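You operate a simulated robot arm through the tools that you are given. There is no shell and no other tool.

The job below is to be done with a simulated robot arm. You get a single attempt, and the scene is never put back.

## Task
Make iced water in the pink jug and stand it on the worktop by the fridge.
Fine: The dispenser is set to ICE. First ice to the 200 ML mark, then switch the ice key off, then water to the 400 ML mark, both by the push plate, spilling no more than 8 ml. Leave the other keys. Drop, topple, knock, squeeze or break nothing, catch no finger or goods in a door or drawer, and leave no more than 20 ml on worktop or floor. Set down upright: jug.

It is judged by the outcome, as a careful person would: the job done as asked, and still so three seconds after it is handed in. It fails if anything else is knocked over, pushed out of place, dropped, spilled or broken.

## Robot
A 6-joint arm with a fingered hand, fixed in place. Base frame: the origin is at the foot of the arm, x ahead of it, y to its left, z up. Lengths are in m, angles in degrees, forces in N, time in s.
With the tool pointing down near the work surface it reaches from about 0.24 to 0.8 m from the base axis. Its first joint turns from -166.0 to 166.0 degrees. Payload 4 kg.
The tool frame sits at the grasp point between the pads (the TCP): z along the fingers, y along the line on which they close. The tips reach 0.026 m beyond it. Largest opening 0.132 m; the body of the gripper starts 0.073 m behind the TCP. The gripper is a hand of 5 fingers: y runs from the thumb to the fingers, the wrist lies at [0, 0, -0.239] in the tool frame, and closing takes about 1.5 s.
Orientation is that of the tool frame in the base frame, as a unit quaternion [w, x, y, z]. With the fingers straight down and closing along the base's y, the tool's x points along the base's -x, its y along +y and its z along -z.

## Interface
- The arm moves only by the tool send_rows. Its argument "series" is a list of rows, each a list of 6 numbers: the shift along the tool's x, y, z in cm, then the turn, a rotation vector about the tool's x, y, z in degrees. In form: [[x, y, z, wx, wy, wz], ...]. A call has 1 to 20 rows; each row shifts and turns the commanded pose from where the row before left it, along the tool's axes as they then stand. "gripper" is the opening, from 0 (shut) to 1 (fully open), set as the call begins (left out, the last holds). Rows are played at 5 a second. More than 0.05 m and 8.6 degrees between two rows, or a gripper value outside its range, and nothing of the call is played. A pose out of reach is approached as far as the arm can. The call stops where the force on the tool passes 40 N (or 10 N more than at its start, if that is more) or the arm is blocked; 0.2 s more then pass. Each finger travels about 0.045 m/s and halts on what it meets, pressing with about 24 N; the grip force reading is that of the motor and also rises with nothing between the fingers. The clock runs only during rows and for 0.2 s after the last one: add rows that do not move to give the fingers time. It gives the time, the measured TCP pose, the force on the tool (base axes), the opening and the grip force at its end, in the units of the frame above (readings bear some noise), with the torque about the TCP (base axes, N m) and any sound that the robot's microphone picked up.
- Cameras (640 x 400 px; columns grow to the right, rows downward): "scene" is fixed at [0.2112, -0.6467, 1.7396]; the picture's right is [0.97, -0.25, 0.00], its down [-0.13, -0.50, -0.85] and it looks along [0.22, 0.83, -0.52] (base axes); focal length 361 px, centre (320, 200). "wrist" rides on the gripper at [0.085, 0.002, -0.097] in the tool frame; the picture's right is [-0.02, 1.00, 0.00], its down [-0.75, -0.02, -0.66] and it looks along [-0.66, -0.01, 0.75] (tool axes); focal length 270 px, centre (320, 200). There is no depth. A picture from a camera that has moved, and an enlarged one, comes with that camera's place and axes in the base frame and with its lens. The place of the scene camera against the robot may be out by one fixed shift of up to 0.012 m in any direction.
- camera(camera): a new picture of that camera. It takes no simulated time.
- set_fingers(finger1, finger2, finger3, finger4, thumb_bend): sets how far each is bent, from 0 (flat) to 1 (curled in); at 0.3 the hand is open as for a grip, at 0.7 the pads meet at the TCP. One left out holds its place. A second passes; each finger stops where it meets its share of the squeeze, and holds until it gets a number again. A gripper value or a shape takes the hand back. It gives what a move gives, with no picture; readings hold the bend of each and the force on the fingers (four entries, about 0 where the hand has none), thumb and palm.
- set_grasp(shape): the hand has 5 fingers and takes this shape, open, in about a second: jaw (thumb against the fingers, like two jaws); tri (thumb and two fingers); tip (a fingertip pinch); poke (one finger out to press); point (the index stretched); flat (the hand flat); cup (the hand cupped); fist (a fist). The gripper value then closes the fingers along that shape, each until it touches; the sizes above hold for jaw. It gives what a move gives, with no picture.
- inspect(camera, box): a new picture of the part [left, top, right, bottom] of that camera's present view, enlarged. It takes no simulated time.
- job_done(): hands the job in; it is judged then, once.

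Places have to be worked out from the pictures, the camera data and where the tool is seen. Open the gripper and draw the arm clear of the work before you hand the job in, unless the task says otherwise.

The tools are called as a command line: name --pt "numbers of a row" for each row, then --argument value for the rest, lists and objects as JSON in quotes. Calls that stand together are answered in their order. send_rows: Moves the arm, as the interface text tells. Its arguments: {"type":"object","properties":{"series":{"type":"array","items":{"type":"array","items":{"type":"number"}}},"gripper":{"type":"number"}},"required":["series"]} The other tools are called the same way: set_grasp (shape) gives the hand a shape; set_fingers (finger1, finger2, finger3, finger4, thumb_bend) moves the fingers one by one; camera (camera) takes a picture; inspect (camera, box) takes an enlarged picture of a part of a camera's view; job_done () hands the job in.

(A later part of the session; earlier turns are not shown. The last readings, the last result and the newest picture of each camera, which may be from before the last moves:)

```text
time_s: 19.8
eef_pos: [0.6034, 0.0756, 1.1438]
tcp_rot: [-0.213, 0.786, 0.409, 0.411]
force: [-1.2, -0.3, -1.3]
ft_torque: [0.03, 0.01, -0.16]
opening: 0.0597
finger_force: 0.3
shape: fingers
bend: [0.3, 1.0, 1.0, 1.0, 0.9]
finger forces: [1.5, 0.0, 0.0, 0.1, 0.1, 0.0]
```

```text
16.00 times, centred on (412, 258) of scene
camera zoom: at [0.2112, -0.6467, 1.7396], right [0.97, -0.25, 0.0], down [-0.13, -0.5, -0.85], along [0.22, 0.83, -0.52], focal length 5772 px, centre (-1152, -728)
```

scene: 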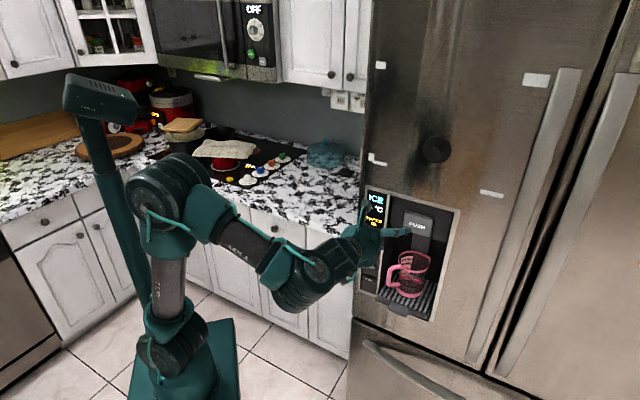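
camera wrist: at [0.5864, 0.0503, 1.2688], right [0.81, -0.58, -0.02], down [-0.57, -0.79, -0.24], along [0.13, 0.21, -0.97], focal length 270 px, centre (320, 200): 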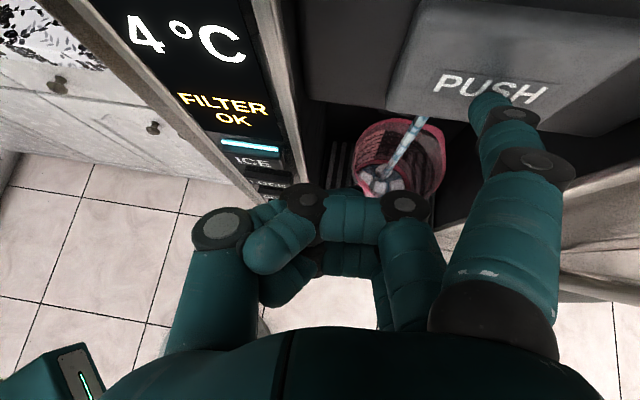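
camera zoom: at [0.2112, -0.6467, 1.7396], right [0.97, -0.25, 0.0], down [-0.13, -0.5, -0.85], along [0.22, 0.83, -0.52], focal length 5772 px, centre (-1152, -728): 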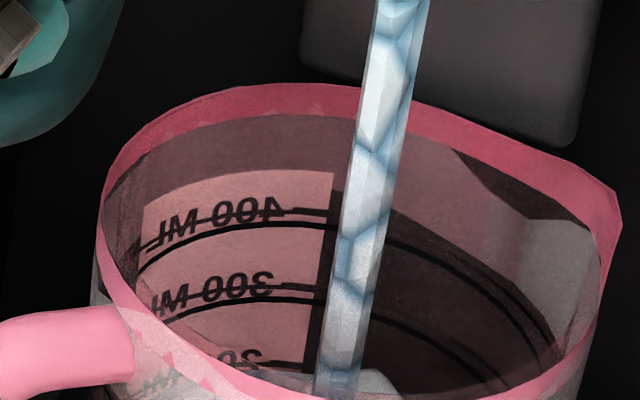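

Each mark turns out to be a ring seen on both the outer wall (through the text) and the inner wall just below it, spaced 100 ml apart. That puts the ice nearer 200 than I thought, so I'll check the edge against the inner 200 ring before any more time passes.

inspect --camera "wrist" --box '[358, 138, 398, 164]'

inspect --camera "wrist" --box '[400, 130, 450, 170]'

inspect --camera "scene" --box '[396, 262, 428, 286]'

```text
15.38 times, centred on (378, 151) of wrist
camera zoom: at [0.5863, 0.0503, 1.2689], right [0.81, -0.58, -0.02], down [-0.57, -0.79, -0.24], along [0.13, 0.21, -0.97], focal length 4158 px, centre (-572, 954)
```

zoom: 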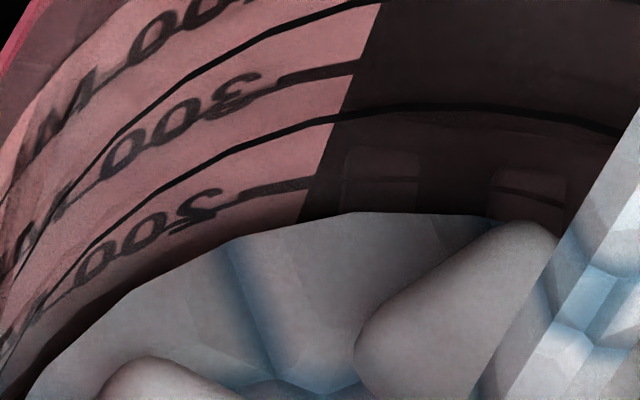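

```text
10.00 times, centred on (425, 150) of wrist
camera zoom: at [0.5863, 0.0503, 1.2689], right [0.81, -0.58, -0.02], down [-0.57, -0.79, -0.24], along [0.13, 0.21, -0.97], focal length 2703 px, centre (-730, 700)
```

zoom: 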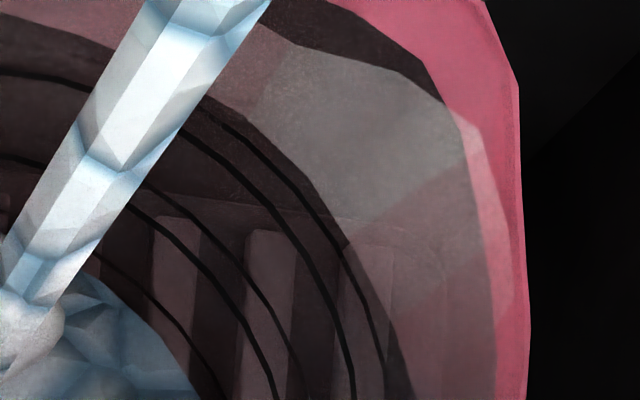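

```text
16.00 times, centred on (412, 274) of scene
camera zoom: at [0.2112, -0.6467, 1.7396], right [0.97, -0.25, 0.0], down [-0.13, -0.5, -0.85], along [0.22, 0.83, -0.52], focal length 5772 px, centre (-1152, -984)
```

zoom: 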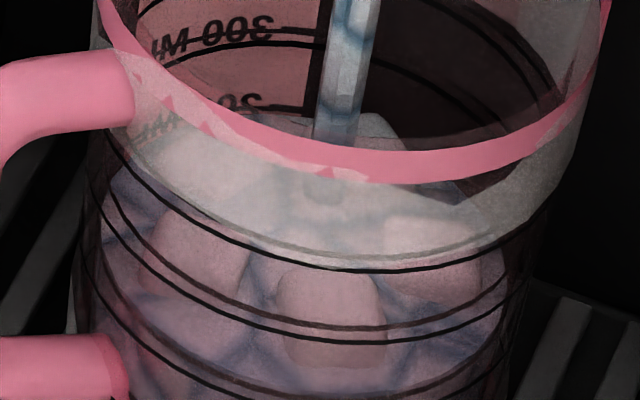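

The ice edge now coincides with the inner 200 ring, so I stop here by pulling the finger straight back 3 cm.

send_rows --pt "-1.7 -0.52 -2.42 0 0 0"

camera --camera "wrist"

inspect --camera "scene" --box '[396, 246, 428, 286]'

```text
time_s: 20.2
eef_pos: [0.5802, 0.0554, 1.1443]
tcp_rot: [-0.213, 0.786, 0.409, 0.411]
force: [-0.9, 0.0, 0.1]
ft_torque: [-0.02, 0.02, 0.0]
opening: 0.0597
finger_force: 0.1
shape: fingers
bend: [0.3, 1.0, 1.0, 1.0, 0.9]
finger forces: [0.1, 0.0, 0.1, 0.1, 0.0, 0.0]
```

```text
taken
camera wrist: at [0.5645, 0.0289, 1.2685], right [0.81, -0.58, -0.02], down [-0.57, -0.79, -0.24], along [0.13, 0.21, -0.97], focal length 270 px, centre (320, 200)
```

wrist: 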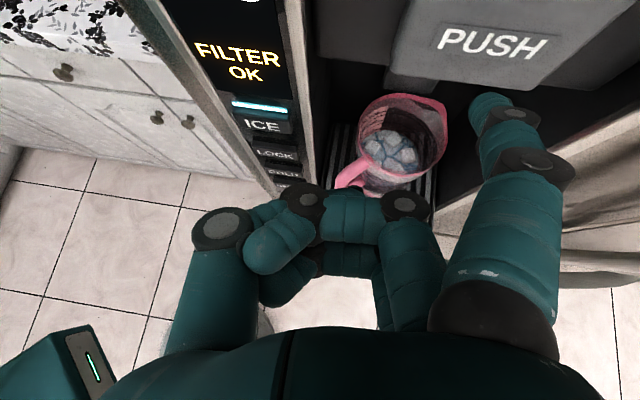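

```text
10.00 times, centred on (412, 266) of scene
camera zoom: at [0.2112, -0.6467, 1.7396], right [0.97, -0.25, 0.0], down [-0.13, -0.5, -0.85], along [0.22, 0.83, -0.52], focal length 3607 px, centre (-600, -460)
```

zoom: 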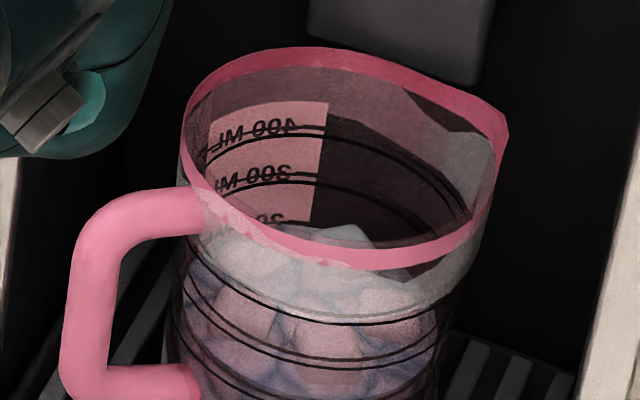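

The flow has stopped. I'll check the ice level with a close wrist zoom of the label.

inspect --camera "wrist" --box '[350, 95, 420, 150]'

inspect --camera "wrist" --box '[362, 112, 402, 138]'

inspect --camera "wrist" --box '[395, 100, 450, 190]'

```text
7.27 times, centred on (385, 122) of wrist
camera zoom: at [0.5645, 0.0289, 1.2685], right [0.81, -0.58, -0.02], down [-0.57, -0.79, -0.24], along [0.13, 0.21, -0.97], focal length 1966 px, centre (-153, 764)
```

zoom: 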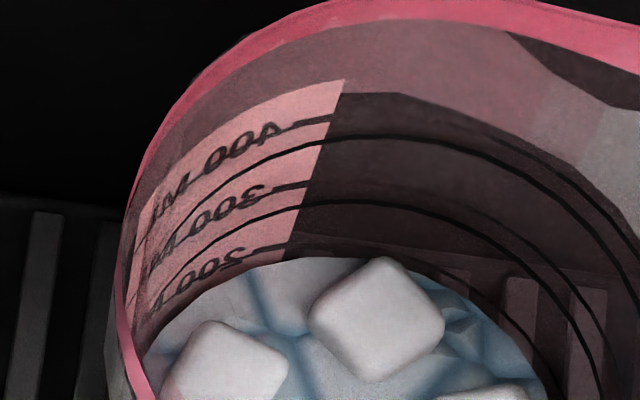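

```text
15.38 times, centred on (382, 125) of wrist
camera zoom: at [0.5645, 0.0289, 1.2685], right [0.81, -0.58, -0.02], down [-0.57, -0.79, -0.24], along [0.13, 0.21, -0.97], focal length 4158 px, centre (-634, 1354)
```

zoom: 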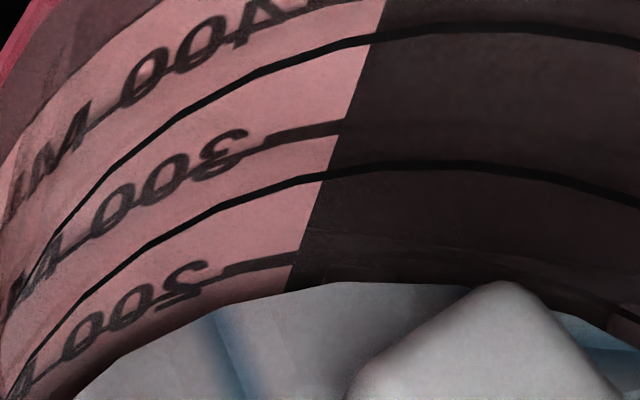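

```text
4.44 times, centred on (422, 145) of wrist
camera zoom: at [0.5645, 0.0289, 1.2685], right [0.81, -0.58, -0.02], down [-0.57, -0.79, -0.24], along [0.13, 0.21, -0.97], focal length 1201 px, centre (-136, 444)
```

zoom: 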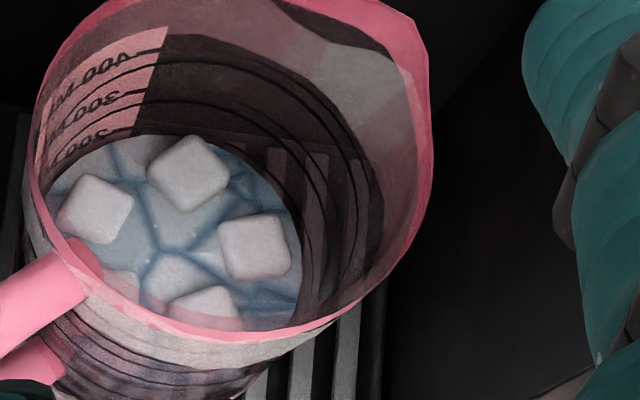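

The ice edge sits right about at the inner 200 ring (roughly 200–207 ml). Next I back away and move over to the ICE key at about (0.592, 0.150, 1.074), stopping short of it.

send_rows --pt "-2.26 -0.695 -3.23 0 0 0" --pt "-1.3 -3.09 1.89 0 0 0" --pt "-1.3 -3.09 1.89 0 0 0" --pt "-1.3 -3.09 1.89 0 0 0" --pt "-1.3 -3.09 1.89 0 0 0" --pt "0 0 0 0 0 0" --pt "0 0 0 0 0 0"

camera --camera "wrist"

camera --camera "scene"

inspect --camera "scene" --box '[330, 180, 430, 300]'

```text
time_s: 21.8
eef_pos: [0.4709, 0.125, 1.058]
tcp_rot: [-0.214, 0.785, 0.41, 0.411]
force: [1.2, -0.2, 0.0]
ft_torque: [-0.01, 0.03, 0.02]
opening: 0.0598
finger_force: 0.0
shape: fingers
bend: [0.3, 1.0, 1.0, 1.0, 0.9]
finger forces: [0.0, 0.0, 0.0, 0.0, 0.0, 0.0]
```

```text
taken
camera wrist: at [0.4539, 0.0983, 1.1829], right [0.81, -0.58, -0.02], down [-0.57, -0.79, -0.24], along [0.13, 0.21, -0.97], focal length 270 px, centre (320, 200)
```

wrist: 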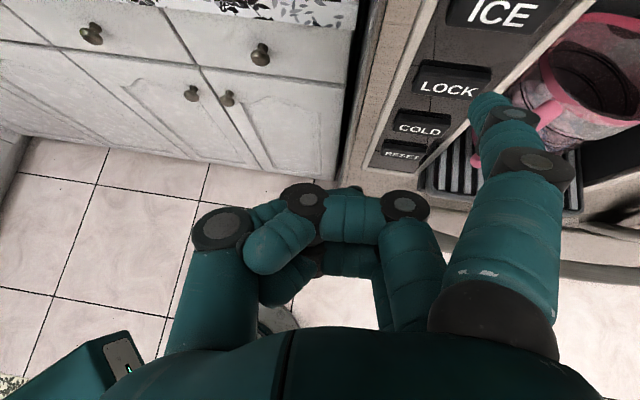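

```text
taken
```

scene: 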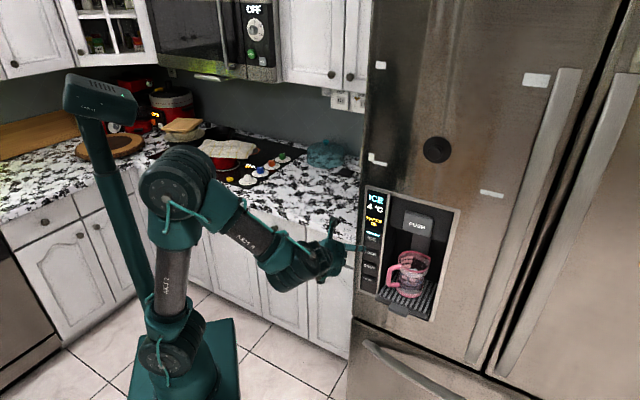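

```text
3.33 times, centred on (380, 240) of scene
camera zoom: at [0.2112, -0.6467, 1.7396], right [0.97, -0.25, 0.0], down [-0.13, -0.5, -0.85], along [0.22, 0.83, -0.52], focal length 1202 px, centre (120, 67)
```

zoom: 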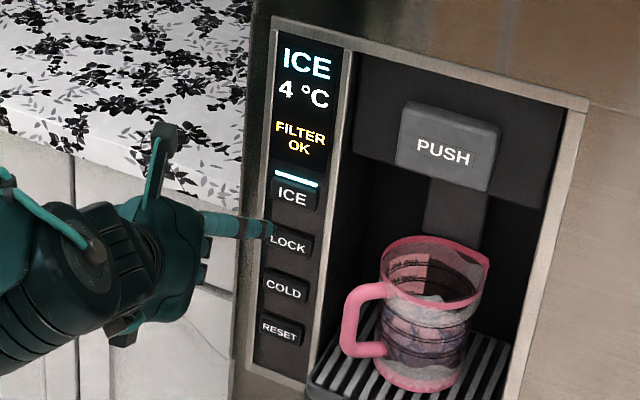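

The tip is at (0.559, 0.116, 1.074), in line with the ICE key and about 4 cm short. I'll go forward 2.8 cm, then creep in.

send_rows --pt "0.79 0.244 1.13 0 0 0" --pt "0.79 0.244 1.13 0 0 0" --pt "0 0 0 0 0 0"

inspect --camera "scene" --box '[350, 190, 410, 260]'

camera --camera "wrist"

```text
time_s: 22.6
eef_pos: [0.4911, 0.1422, 1.057]
tcp_rot: [-0.213, 0.786, 0.409, 0.411]
force: [-0.1, 0.1, 0.5]
ft_torque: [-0.01, 0.01, 0.0]
opening: 0.0596
finger_force: 0.1
shape: fingers
bend: [0.3, 1.0, 1.0, 1.0, 0.9]
finger forces: [0.0, 0.0, 0.1, 0.1, 0.0, 0.0]
```

```text
5.71 times, centred on (380, 225) of scene
camera zoom: at [0.2112, -0.6467, 1.7396], right [0.97, -0.25, 0.0], down [-0.13, -0.5, -0.85], along [0.22, 0.83, -0.52], focal length 2061 px, centre (-23, 57)
```

zoom: 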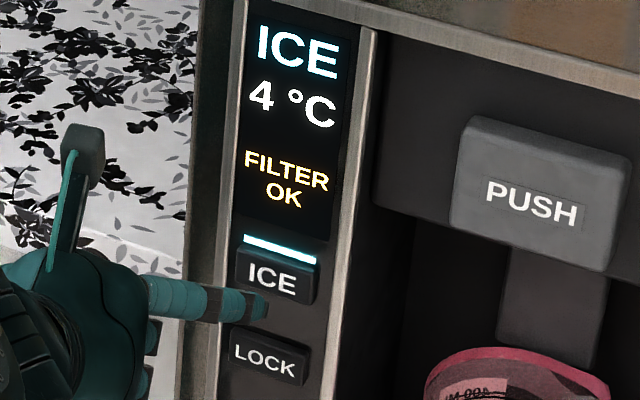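

```text
taken
camera wrist: at [0.4742, 0.1173, 1.1824], right [0.81, -0.58, -0.01], down [-0.57, -0.79, -0.24], along [0.13, 0.2, -0.97], focal length 270 px, centre (320, 200)
```

wrist: 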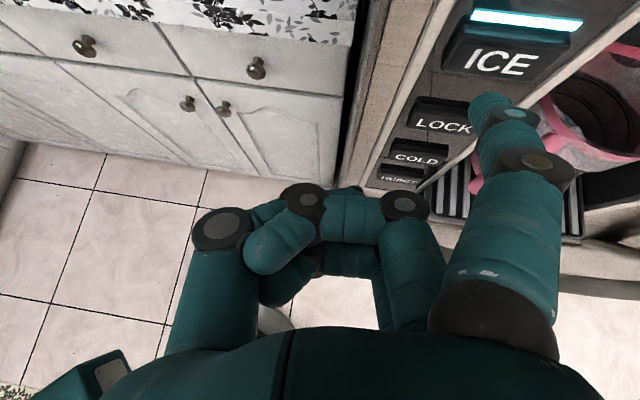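

The tip is heading for the lower half of the ICE key, so I'll raise it 4 mm while moving 6 mm forward, then creep.

send_rows --pt "0.67 0.1 0.25 0 0 0"

inspect --camera "scene" --box '[350, 190, 410, 260]'

```text
time_s: 23.0
eef_pos: [0.495, 0.1473, 1.0613]
tcp_rot: [-0.213, 0.786, 0.409, 0.411]
force: [0.0, -0.2, -0.2]
ft_torque: [0.01, -0.02, 0.02]
opening: 0.0599
finger_force: 0.1
shape: fingers
bend: [0.3, 1.0, 1.0, 1.0, 0.9]
finger forces: [0.1, 0.0, 0.0, 0.0, 0.1, 0.0]
```

```text
5.71 times, centred on (380, 225) of scene
camera zoom: at [0.2112, -0.6467, 1.7396], right [0.97, -0.25, 0.0], down [-0.13, -0.5, -0.85], along [0.22, 0.83, -0.52], focal length 2061 px, centre (-23, 57)
```

zoom: 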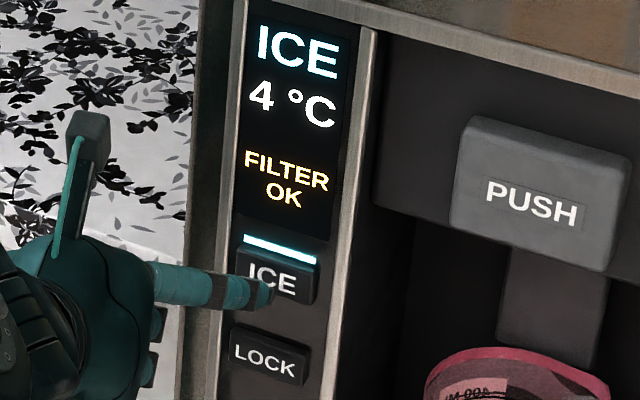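

The tip is now in front of the ICE key face with no contact yet. I'll creep forward 3 mm.

send_rows --pt "0.17 0.052 0.242 0 0 0"

inspect --camera "scene" --box '[350, 190, 410, 260]'

```text
time_s: 23.4
eef_pos: [0.4966, 0.149, 1.0616]
tcp_rot: [-0.213, 0.786, 0.409, 0.411]
force: [0.1, -0.5, -0.2]
ft_torque: [0.01, 0.0, -0.04]
opening: 0.0597
finger_force: 0.1
shape: fingers
bend: [0.3, 1.0, 1.0, 1.0, 0.9]
finger forces: [0.0, 0.1, 0.1, 0.0, 0.1, 0.0]
```

```text
5.71 times, centred on (380, 225) of scene
camera zoom: at [0.2112, -0.6467, 1.7396], right [0.97, -0.25, 0.0], down [-0.13, -0.5, -0.85], along [0.22, 0.83, -0.52], focal length 2061 px, centre (-23, 57)
```

zoom: 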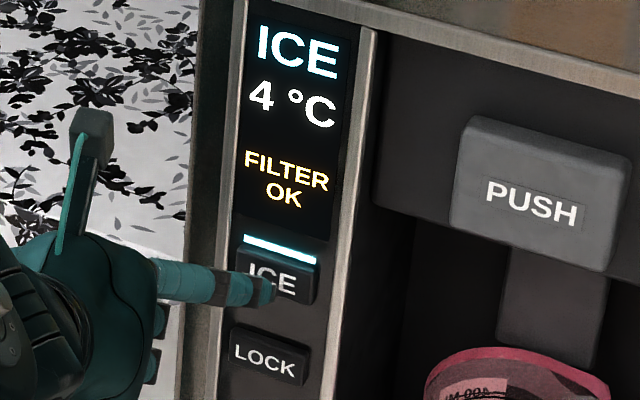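

Still no contact and the tip stays on the key. Another 3 mm forward.

send_rows --pt "0.17 0.052 0.242 0 0 0"

inspect --camera "scene" --box '[350, 190, 410, 260]'

```text
time_s: 23.8
eef_pos: [0.5, 0.1532, 1.0616]
tcp_rot: [-0.214, 0.786, 0.409, 0.411]
force: [-0.6, -0.2, 0.0]
ft_torque: [0.03, 0.01, 0.02]
opening: 0.06
finger_force: 0.0
shape: fingers
bend: [0.3, 1.0, 1.0, 1.0, 0.9]
finger forces: [0.0, 0.1, 0.1, 0.0, 0.0, 0.0]
```

```text
5.71 times, centred on (380, 225) of scene
camera zoom: at [0.2112, -0.6467, 1.7396], right [0.97, -0.25, 0.0], down [-0.13, -0.5, -0.85], along [0.22, 0.83, -0.52], focal length 2061 px, centre (-23, 57)
```

zoom: 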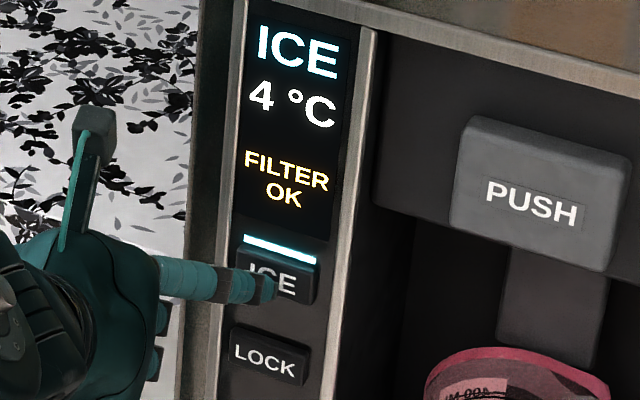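

Still free of contact. I'll go forward another 3 mm.

send_rows --pt "0.17 0.052 0.242 0 0 0"

inspect --camera "scene" --box '[350, 190, 410, 260]'

```text
time_s: 24.2
eef_pos: [0.5013, 0.1529, 1.0614]
tcp_rot: [-0.214, 0.786, 0.409, 0.412]
force: [0.4, 0.0, 0.3]
ft_torque: [0.02, -0.03, -0.05]
opening: 0.0598
finger_force: 0.1
shape: fingers
bend: [0.3, 1.0, 1.0, 1.0, 0.9]
finger forces: [0.7, 0.0, 0.0, 0.1, 0.0, 0.0]
```

```text
5.71 times, centred on (380, 225) of scene
camera zoom: at [0.2112, -0.6467, 1.7396], right [0.97, -0.25, 0.0], down [-0.13, -0.5, -0.85], along [0.22, 0.83, -0.52], focal length 2061 px, centre (-23, 57)
```

zoom: 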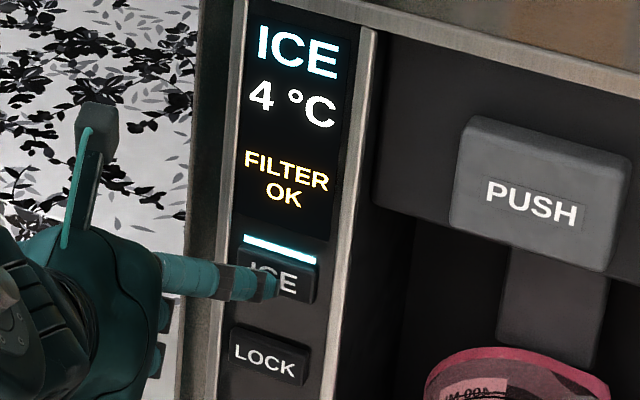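

Finger 1 now reads 0.7 N: contact with the ICE key. I'll press 2 mm further.

send_rows --pt "0.113 0.035 0.161 0 0 0"

inspect --camera "scene" --box '[350, 190, 410, 260]'

```text
time_s: 24.6
eef_pos: [0.5025, 0.1551, 1.0614]
tcp_rot: [-0.213, 0.786, 0.409, 0.412]
force: [-1.2, -0.9, 0.6]
ft_torque: [0.05, -0.07, -0.08]
opening: 0.06
finger_force: 1.2
shape: fingers
bend: [0.3, 1.0, 1.0, 1.0, 0.9]
finger forces: [1.9, 0.0, 0.0, 0.0, 0.0, 0.1]
heard: click
```

```text
5.71 times, centred on (380, 225) of scene
camera zoom: at [0.2112, -0.6467, 1.7396], right [0.97, -0.25, 0.0], down [-0.13, -0.5, -0.85], along [0.22, 0.83, -0.52], focal length 2061 px, centre (-23, 57)
```

zoom: 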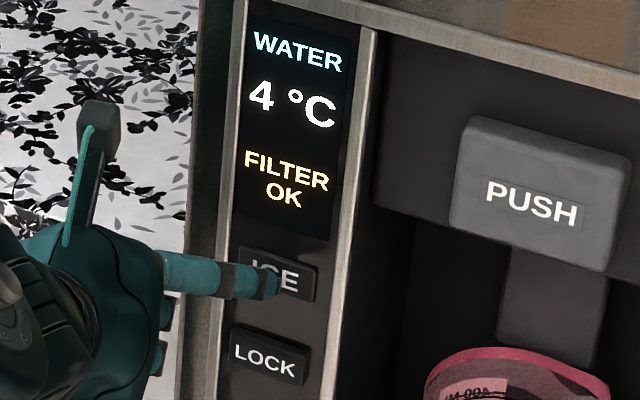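

Click, and the display reads WATER with the ICE light off. I'll draw straight back 5 cm and return to the standoff in front of PUSH.

send_rows --pt "-1.41 -0.435 -2.02 0 0 0" --pt "-1.41 -0.435 -2.02 0 0 0" --pt "1.31 3.08 -1.75 0 0 0" --pt "1.31 3.08 -1.75 0 0 0" --pt "1.31 3.08 -1.75 0 0 0" --pt "1.31 3.08 -1.75 0 0 0" --pt "1.13 0.35 1.61 0 0 0" --pt "1.13 0.35 1.61 0 0 0" --pt "0 0 0 0 0 0" --pt "0 0 0 0 0 0"

camera --camera "wrist"

inspect --camera "scene" --box '[360, 190, 460, 310]'

inspect --camera "wrist" --box '[350, 80, 450, 150]'

```text
time_s: 26.8
eef_pos: [0.5803, 0.0557, 1.1456]
tcp_rot: [-0.214, 0.786, 0.409, 0.411]
force: [-0.4, -0.1, -0.2]
ft_torque: [-0.01, -0.04, 0.01]
opening: 0.0601
finger_force: 0.0
shape: fingers
bend: [0.3, 1.0, 1.0, 1.0, 0.9]
finger forces: [0.1, 0.0, 0.0, 0.1, 0.0, 0.0]
```

```text
taken
camera wrist: at [0.5635, 0.0292, 1.2702], right [0.81, -0.58, -0.02], down [-0.57, -0.79, -0.24], along [0.13, 0.21, -0.97], focal length 270 px, centre (320, 200)
```

wrist: 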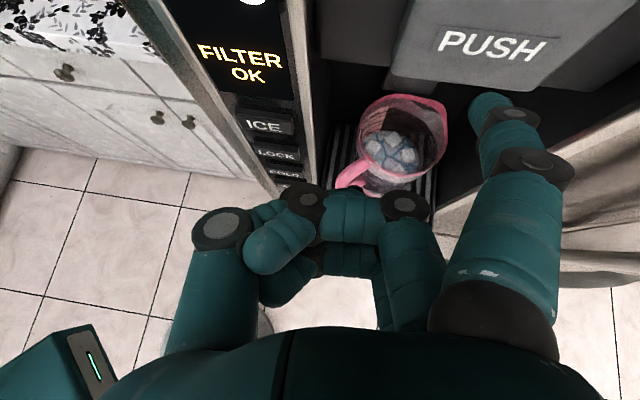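

```text
3.33 times, centred on (410, 250) of scene
camera zoom: at [0.2112, -0.6467, 1.7396], right [0.97, -0.25, 0.0], down [-0.13, -0.5, -0.85], along [0.22, 0.83, -0.52], focal length 1202 px, centre (20, 33)
```

zoom: 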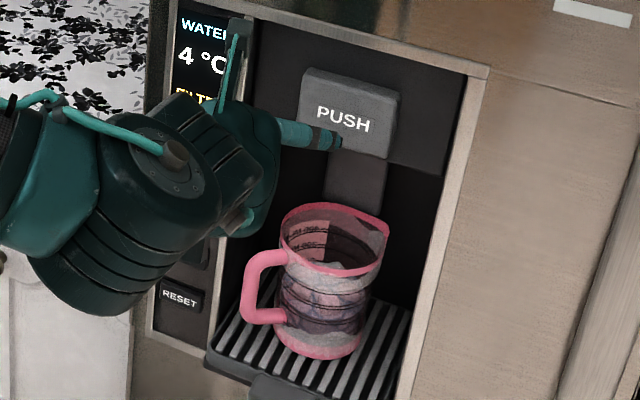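

```text
5.71 times, centred on (400, 115) of wrist
camera zoom: at [0.5635, 0.0292, 1.2702], right [0.81, -0.58, -0.02], down [-0.57, -0.79, -0.24], along [0.13, 0.21, -0.97], focal length 1544 px, centre (-137, 686)
```

zoom: 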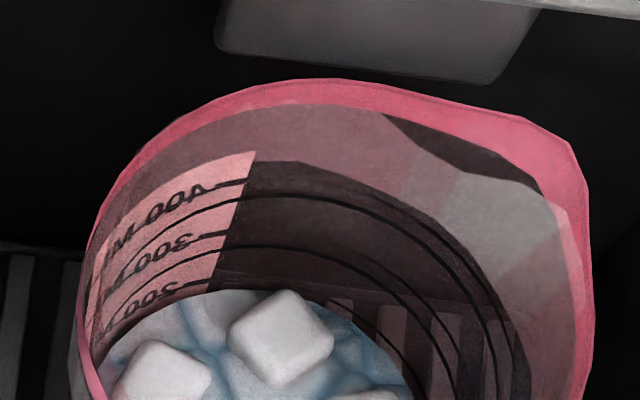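

Everything is in place for water. I'll press PUSH the same way: 3 cm forward in three rows.

send_rows --pt "0.567 0.173 0.807 0 0 0" --pt "0.567 0.173 0.807 0 0 0" --pt "0.567 0.173 0.807 0 0 0"

inspect --camera "scene" --box '[360, 190, 460, 310]'

inspect --camera "wrist" --box '[350, 100, 450, 170]'

```text
time_s: 27.6
eef_pos: [0.6021, 0.0773, 1.1457]
tcp_rot: [-0.214, 0.786, 0.409, 0.411]
force: [-1.1, -0.3, -0.1]
ft_torque: [0.03, -0.05, -0.07]
opening: 0.0598
finger_force: 0.6
shape: fingers
bend: [0.3, 1.0, 1.0, 1.0, 0.9]
finger forces: [1.3, 0.0, 0.0, 0.1, 0.0, 0.0]
heard: click
```

```text
3.33 times, centred on (410, 250) of scene
camera zoom: at [0.2112, -0.6467, 1.7396], right [0.97, -0.25, 0.0], down [-0.13, -0.5, -0.85], along [0.22, 0.83, -0.52], focal length 1202 px, centre (20, 33)
```

zoom: 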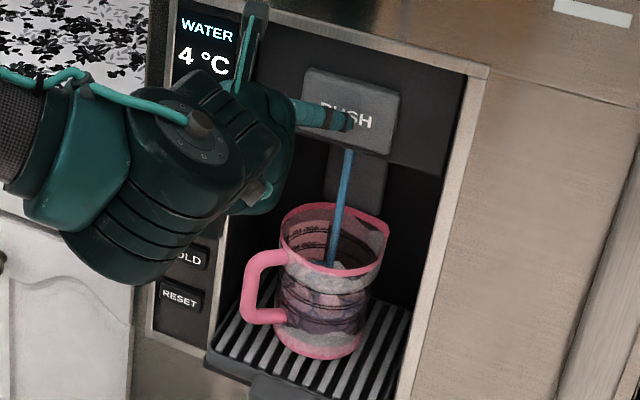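

```text
5.71 times, centred on (400, 135) of wrist
camera zoom: at [0.5853, 0.0504, 1.2696], right [0.81, -0.58, -0.02], down [-0.57, -0.79, -0.24], along [0.13, 0.2, -0.97], focal length 1544 px, centre (-137, 571)
```

zoom: 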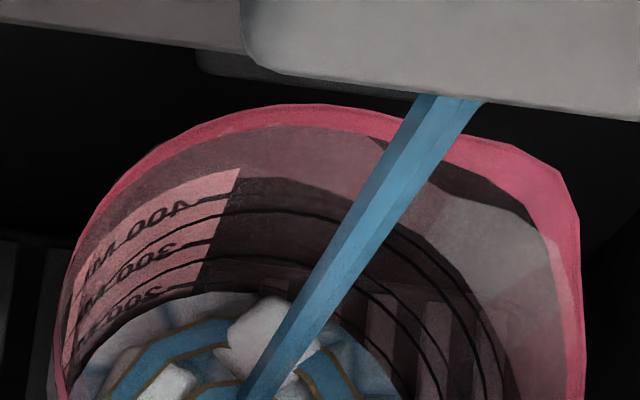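

Water is flowing centrally into the jug. I'll hold three rows and check the rate.

send_rows --pt "0 0 0 0 0 0" --pt "0 0 0 0 0 0" --pt "0 0 0 0 0 0"

inspect --camera "scene" --box '[396, 246, 428, 286]'

inspect --camera "wrist" --box '[350, 100, 450, 170]'

```text
time_s: 28.4
eef_pos: [0.6023, 0.0779, 1.1454]
tcp_rot: [-0.214, 0.786, 0.41, 0.411]
force: [-0.7, -0.4, -0.6]
ft_torque: [0.04, 0.01, -0.1]
opening: 0.0598
finger_force: 0.3
shape: fingers
bend: [0.3, 1.0, 1.0, 1.0, 0.9]
finger forces: [1.3, 0.0, 0.1, 0.0, 0.1, 0.1]
```

```text
10.00 times, centred on (412, 266) of scene
camera zoom: at [0.2112, -0.6467, 1.7396], right [0.97, -0.25, 0.0], down [-0.13, -0.5, -0.85], along [0.22, 0.83, -0.52], focal length 3607 px, centre (-600, -460)
```

zoom: 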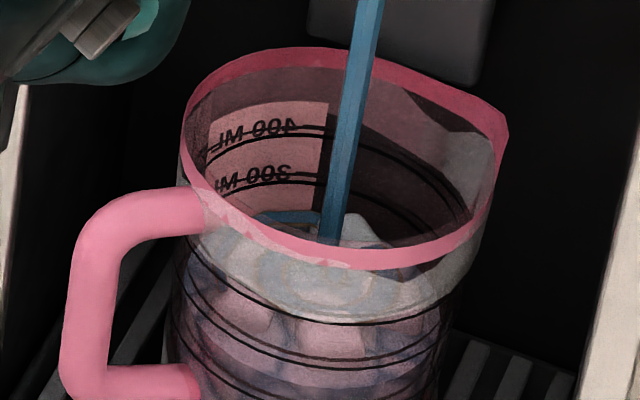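

```text
5.71 times, centred on (400, 135) of wrist
camera zoom: at [0.5852, 0.0504, 1.2697], right [0.81, -0.58, -0.02], down [-0.57, -0.79, -0.24], along [0.13, 0.21, -0.97], focal length 1544 px, centre (-137, 571)
```

zoom: 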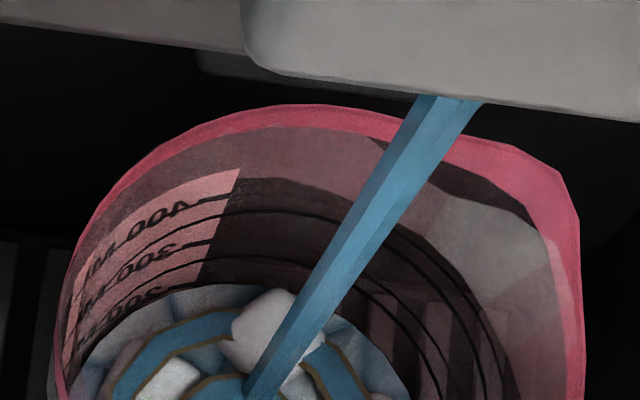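

The edge rose a little past 200 (around 230) in the first second. I'll hold for about 1.6 s and measure again.

send_rows --pt "0 0 0 0 0 0" --pt "0 0 0 0 0 0" --pt "0 0 0 0 0 0" --pt "0 0 0 0 0 0" --pt "0 0 0 0 0 0" --pt "0 0 0 0 0 0" --pt "0 0 0 0 0 0"

inspect --camera "scene" --box '[396, 246, 428, 286]'

inspect --camera "wrist" --box '[350, 100, 450, 170]'

```text
time_s: 30.0
eef_pos: [0.6029, 0.0767, 1.1447]
tcp_rot: [-0.213, 0.786, 0.409, 0.412]
force: [-0.6, -1.3, 0.2]
ft_torque: [0.05, -0.01, -0.09]
opening: 0.0601
finger_force: 0.3
shape: fingers
bend: [0.3, 1.0, 1.0, 1.0, 0.9]
finger forces: [1.3, 0.0, 0.0, 0.0, 0.0, 0.0]
```

```text
10.00 times, centred on (412, 266) of scene
camera zoom: at [0.2112, -0.6467, 1.7396], right [0.97, -0.25, 0.0], down [-0.13, -0.5, -0.85], along [0.22, 0.83, -0.52], focal length 3607 px, centre (-600, -460)
```

zoom: 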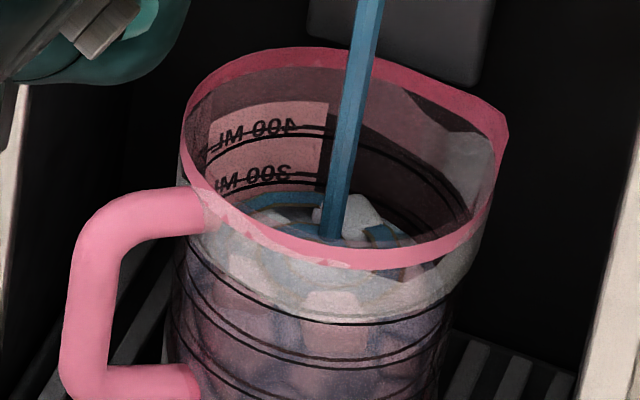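

```text
5.71 times, centred on (400, 135) of wrist
camera zoom: at [0.5852, 0.0504, 1.2698], right [0.81, -0.58, -0.02], down [-0.57, -0.79, -0.24], along [0.13, 0.21, -0.97], focal length 1544 px, centre (-137, 571)
```

zoom: 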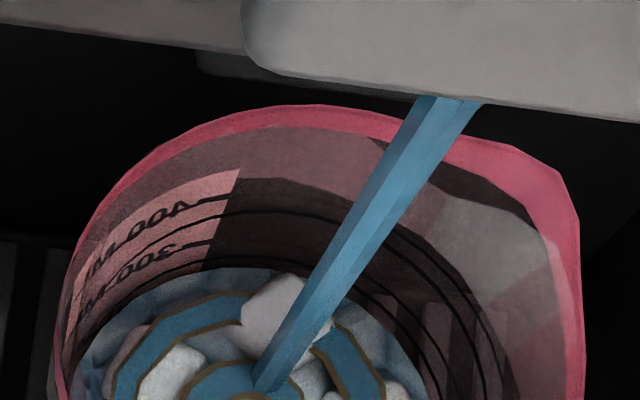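

The edge is now near 265, so about 24 ml/s. I'll hold 2.6 s more and measure against the 300 ring.

send_rows --pt "0 0 0 0 0 0" --pt "0 0 0 0 0 0" --pt "0 0 0 0 0 0" --pt "0 0 0 0 0 0" --pt "0 0 0 0 0 0" --pt "0 0 0 0 0 0" --pt "0 0 0 0 0 0" --pt "0 0 0 0 0 0" --pt "0 0 0 0 0 0" --pt "0 0 0 0 0 0"

inspect --camera "scene" --box '[396, 246, 428, 286]'

inspect --camera "wrist" --box '[350, 100, 450, 170]'

```text
time_s: 32.2
eef_pos: [0.6009, 0.0765, 1.1448]
tcp_rot: [-0.213, 0.786, 0.409, 0.412]
force: [-1.4, -1.4, 0.0]
ft_torque: [0.04, -0.02, -0.08]
opening: 0.0596
finger_force: 0.3
shape: fingers
bend: [0.3, 1.0, 1.0, 1.0, 0.9]
finger forces: [1.3, 0.1, 0.1, 0.0, 0.0, 0.1]
```

```text
10.00 times, centred on (412, 266) of scene
camera zoom: at [0.2112, -0.6467, 1.7396], right [0.97, -0.25, 0.0], down [-0.13, -0.5, -0.85], along [0.22, 0.83, -0.52], focal length 3607 px, centre (-600, -460)
```

zoom: 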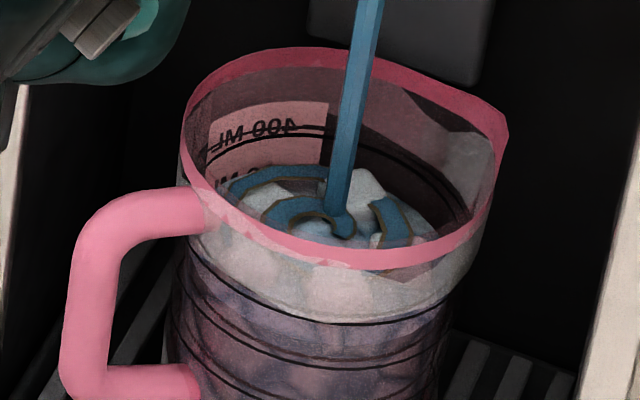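

```text
5.71 times, centred on (400, 135) of wrist
camera zoom: at [0.5852, 0.0504, 1.2698], right [0.81, -0.58, -0.02], down [-0.57, -0.79, -0.24], along [0.13, 0.21, -0.97], focal length 1544 px, centre (-137, 571)
```

zoom: 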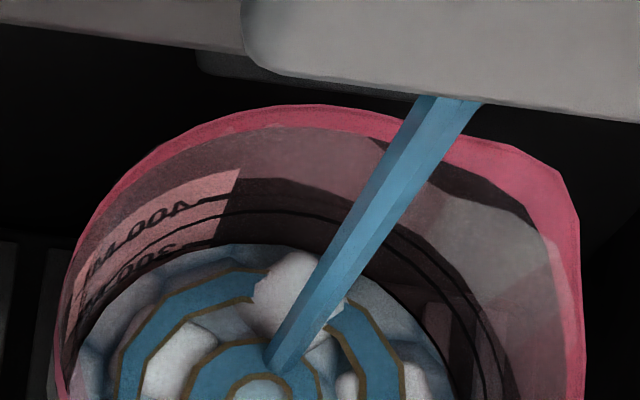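

The edge is around 320 with a rate near 27 ml/s. I'll hold 1.8 s, which should leave it near 370, then trim.

send_rows --pt "0 0 0 0 0 0" --pt "0 0 0 0 0 0" --pt "0 0 0 0 0 0" --pt "0 0 0 0 0 0" --pt "0 0 0 0 0 0" --pt "0 0 0 0 0 0" --pt "0 0 0 0 0 0" --pt "0 0 0 0 0 0"

inspect --camera "scene" --box '[396, 246, 428, 286]'

inspect --camera "wrist" --box '[350, 100, 450, 170]'

inspect --camera "wrist" --box '[362, 126, 402, 152]'

```text
time_s: 34.0
eef_pos: [0.6021, 0.0759, 1.1444]
tcp_rot: [-0.214, 0.786, 0.41, 0.411]
force: [-0.7, -0.8, -0.1]
ft_torque: [0.0, -0.02, -0.12]
opening: 0.06
finger_force: 0.9
shape: fingers
bend: [0.3, 1.0, 1.0, 1.0, 0.9]
finger forces: [1.3, 0.1, 0.0, 0.0, 0.1, 0.0]
```

```text
10.00 times, centred on (412, 266) of scene
camera zoom: at [0.2112, -0.6467, 1.7396], right [0.97, -0.25, 0.0], down [-0.13, -0.5, -0.85], along [0.22, 0.83, -0.52], focal length 3607 px, centre (-600, -460)
```

zoom: 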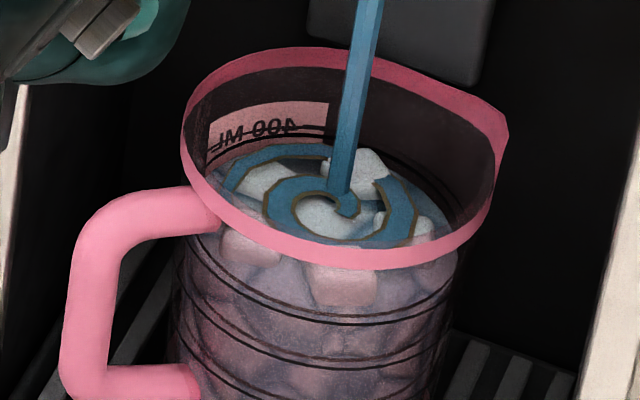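

```text
5.71 times, centred on (400, 135) of wrist
camera zoom: at [0.5852, 0.0504, 1.2698], right [0.81, -0.58, -0.02], down [-0.57, -0.79, -0.24], along [0.13, 0.21, -0.97], focal length 1544 px, centre (-137, 571)
```

zoom: 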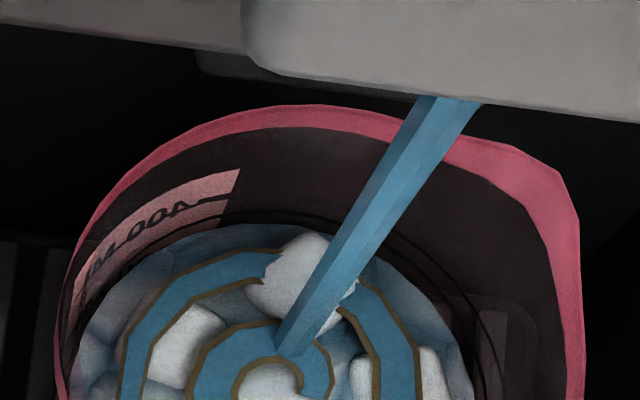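

```text
15.38 times, centred on (382, 139) of wrist
camera zoom: at [0.5852, 0.0504, 1.2698], right [0.81, -0.58, -0.02], down [-0.57, -0.79, -0.24], along [0.13, 0.21, -0.97], focal length 4158 px, centre (-634, 1138)
```

zoom: 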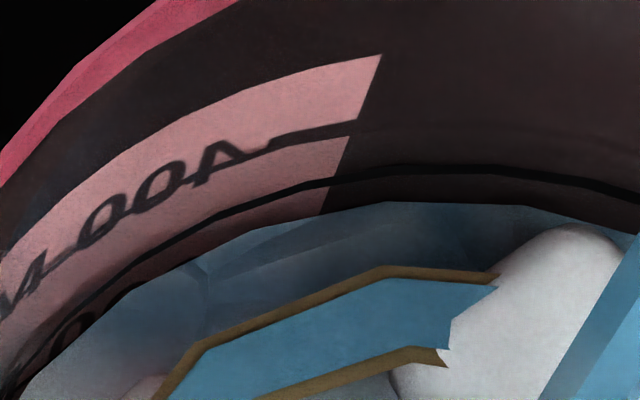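

The water edge is about 25 ml below the inner 400 ring. I'll hold two rows (0.6 s, about 16 ml) and look once more.

send_rows --pt "0 0 0 0 0 0" --pt "0 0 0 0 0 0"

inspect --camera "wrist" --box '[362, 126, 402, 152]'

inspect --camera "scene" --box '[396, 246, 428, 286]'

```text
time_s: 34.6
eef_pos: [0.6016, 0.0773, 1.1445]
tcp_rot: [-0.213, 0.786, 0.409, 0.412]
force: [-0.2, -0.8, -0.5]
ft_torque: [0.03, 0.02, -0.12]
opening: 0.06
finger_force: 0.6
shape: fingers
bend: [0.3, 1.0, 1.0, 1.0, 0.9]
finger forces: [1.3, 0.0, 0.0, 0.0, 0.0, 0.0]
```

```text
15.38 times, centred on (382, 139) of wrist
camera zoom: at [0.5852, 0.0504, 1.2698], right [0.81, -0.58, -0.02], down [-0.57, -0.79, -0.24], along [0.13, 0.21, -0.97], focal length 4158 px, centre (-634, 1138)
```

zoom: 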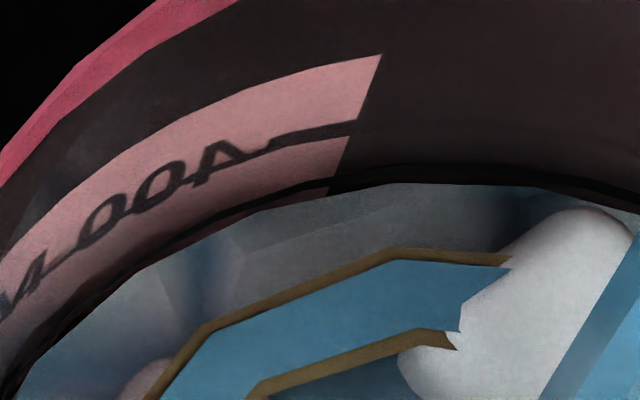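

```text
10.00 times, centred on (412, 266) of scene
camera zoom: at [0.2112, -0.6467, 1.7396], right [0.97, -0.25, 0.0], down [-0.13, -0.5, -0.85], along [0.22, 0.83, -0.52], focal length 3607 px, centre (-600, -460)
```

zoom: 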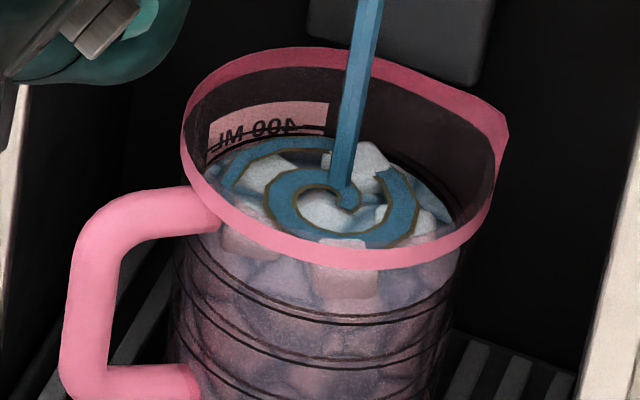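

The edge is roughly 10 ml below the 400 ring. I'll hold one more row and then release within the same call.

send_rows --pt "0 0 0 0 0 0" --pt "-1.7 -0.52 -2.42 0 0 0"

camera --camera "wrist"

inspect --camera "wrist" --box '[362, 99, 402, 125]'

inspect --camera "scene" --box '[396, 246, 428, 286]'

```text
time_s: 35.2
eef_pos: [0.5803, 0.0546, 1.1444]
tcp_rot: [-0.214, 0.786, 0.41, 0.411]
force: [-0.5, -0.4, -0.1]
ft_torque: [-0.02, 0.02, -0.01]
opening: 0.0597
finger_force: 0.1
shape: fingers
bend: [0.3, 1.0, 1.0, 1.0, 0.9]
finger forces: [0.0, 0.1, 0.0, 0.0, 0.0, 0.0]
```

```text
taken
camera wrist: at [0.564, 0.029, 1.2694], right [0.81, -0.58, -0.02], down [-0.57, -0.79, -0.24], along [0.13, 0.21, -0.97], focal length 270 px, centre (320, 200)
```

wrist: 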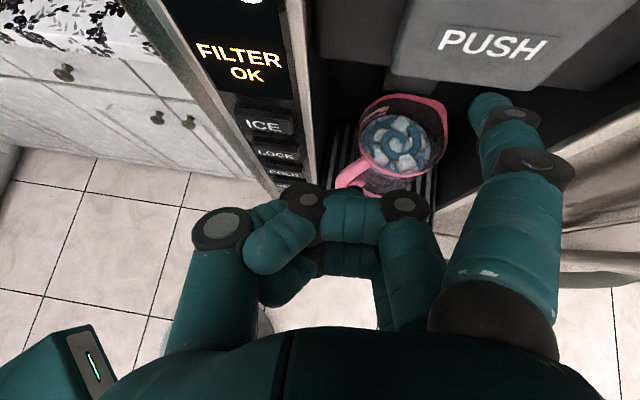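

```text
15.38 times, centred on (382, 112) of wrist
camera zoom: at [0.564, 0.029, 1.2694], right [0.81, -0.58, -0.02], down [-0.57, -0.79, -0.24], along [0.13, 0.21, -0.97], focal length 4158 px, centre (-634, 1554)
```

zoom: 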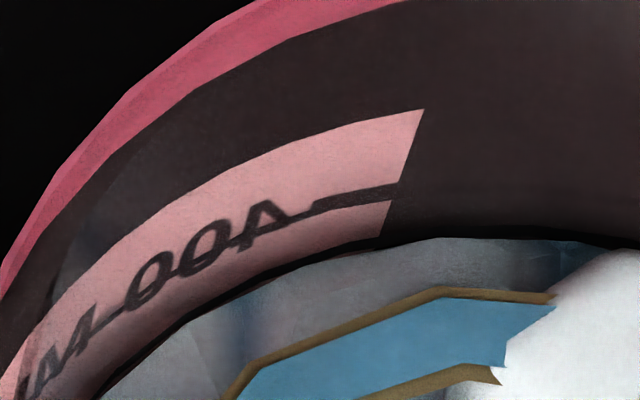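

```text
10.00 times, centred on (412, 266) of scene
camera zoom: at [0.2112, -0.6467, 1.7396], right [0.97, -0.25, 0.0], down [-0.13, -0.5, -0.85], along [0.22, 0.83, -0.52], focal length 3607 px, centre (-600, -460)
```

zoom: 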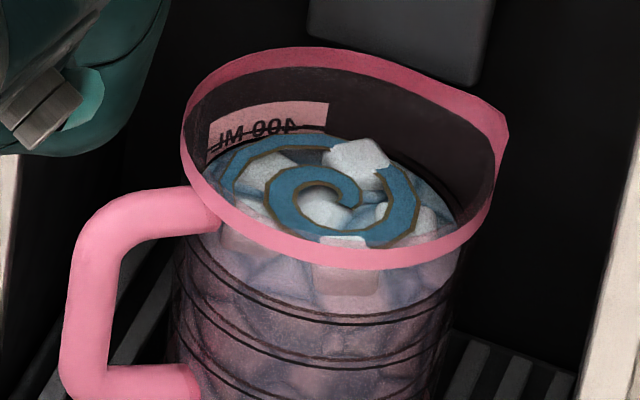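

The water edge now lies on the 400 ring with the flow stopped. Next I'll draw the hand back 15 cm and look at the jug and worktop to plan the carry.

send_rows --pt "-2.12 -0.65 -3.03 0 0 0" --pt "-2.12 -0.65 -3.03 0 0 0" --pt "-2.12 -0.65 -3.03 0 0 0" --pt "-2.12 -0.65 -3.03 0 0 0" --pt "0 0 0 0 0 0"

camera --camera "wrist"

camera --camera "scene"

inspect --camera "scene" --box '[290, 130, 390, 260]'

inspect --camera "scene" --box '[370, 235, 450, 325]'

```text
time_s: 36.4
eef_pos: [0.4738, -0.0531, 1.145]
tcp_rot: [-0.213, 0.786, 0.409, 0.412]
force: [-0.6, -0.5, 0.1]
ft_torque: [0.0, -0.01, -0.01]
opening: 0.0601
finger_force: 0.1
shape: fingers
bend: [0.3, 1.0, 1.0, 1.0, 0.9]
finger forces: [0.1, 0.0, 0.0, 0.0, 0.1, 0.0]
```

```text
taken
camera wrist: at [0.4569, -0.0782, 1.2689], right [0.81, -0.58, -0.01], down [-0.57, -0.79, -0.24], along [0.13, 0.21, -0.97], focal length 270 px, centre (320, 200)
```

wrist: 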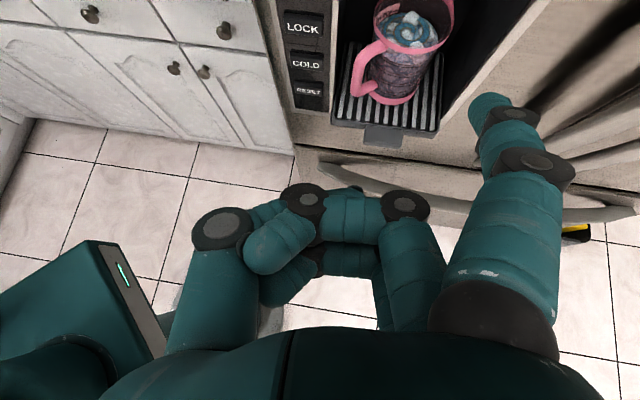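

```text
taken
```

scene: 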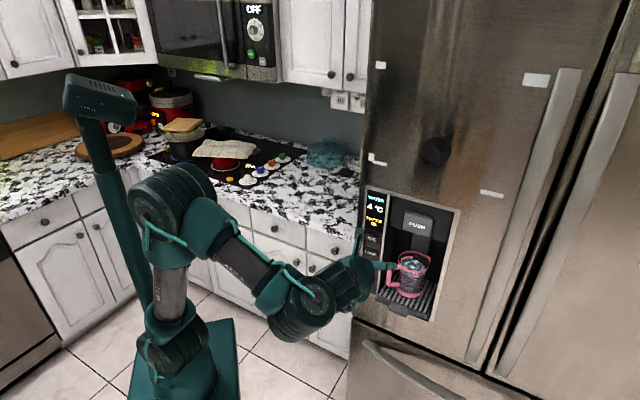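

```text
3.08 times, centred on (340, 195) of scene
camera zoom: at [0.2112, -0.6467, 1.7396], right [0.97, -0.25, 0.0], down [-0.13, -0.5, -0.85], along [0.22, 0.83, -0.52], focal length 1110 px, centre (258, 215)
```

zoom: 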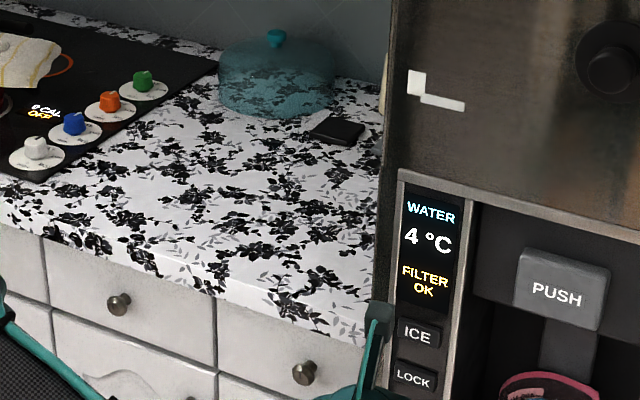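

```text
4.44 times, centred on (410, 280) of scene
camera zoom: at [0.2112, -0.6467, 1.7396], right [0.97, -0.25, 0.0], down [-0.13, -0.5, -0.85], along [0.22, 0.83, -0.52], focal length 1603 px, centre (-80, -156)
```

zoom: 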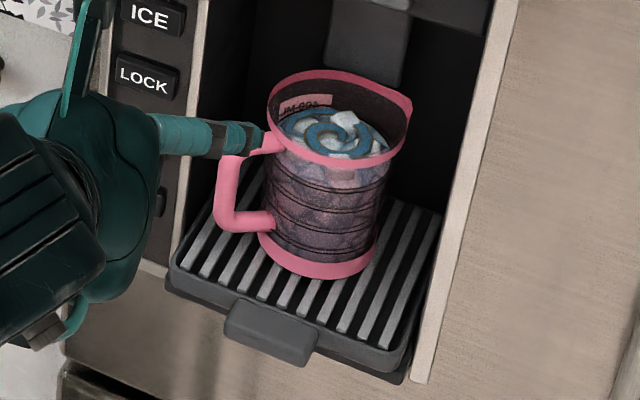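

The worktop between cooktop and fridge is clear. I'll zoom the wrist view on the jug to fix its position and handle direction.

inspect --camera "wrist" --box '[320, 0, 480, 150]'

```text
2.67 times, centred on (400, 75) of wrist
camera zoom: at [0.4569, -0.0782, 1.2689], right [0.81, -0.58, -0.01], down [-0.57, -0.79, -0.24], along [0.13, 0.21, -0.97], focal length 721 px, centre (107, 533)
```

zoom: 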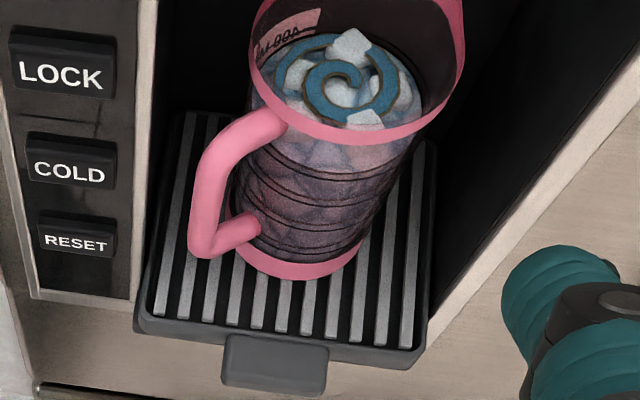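

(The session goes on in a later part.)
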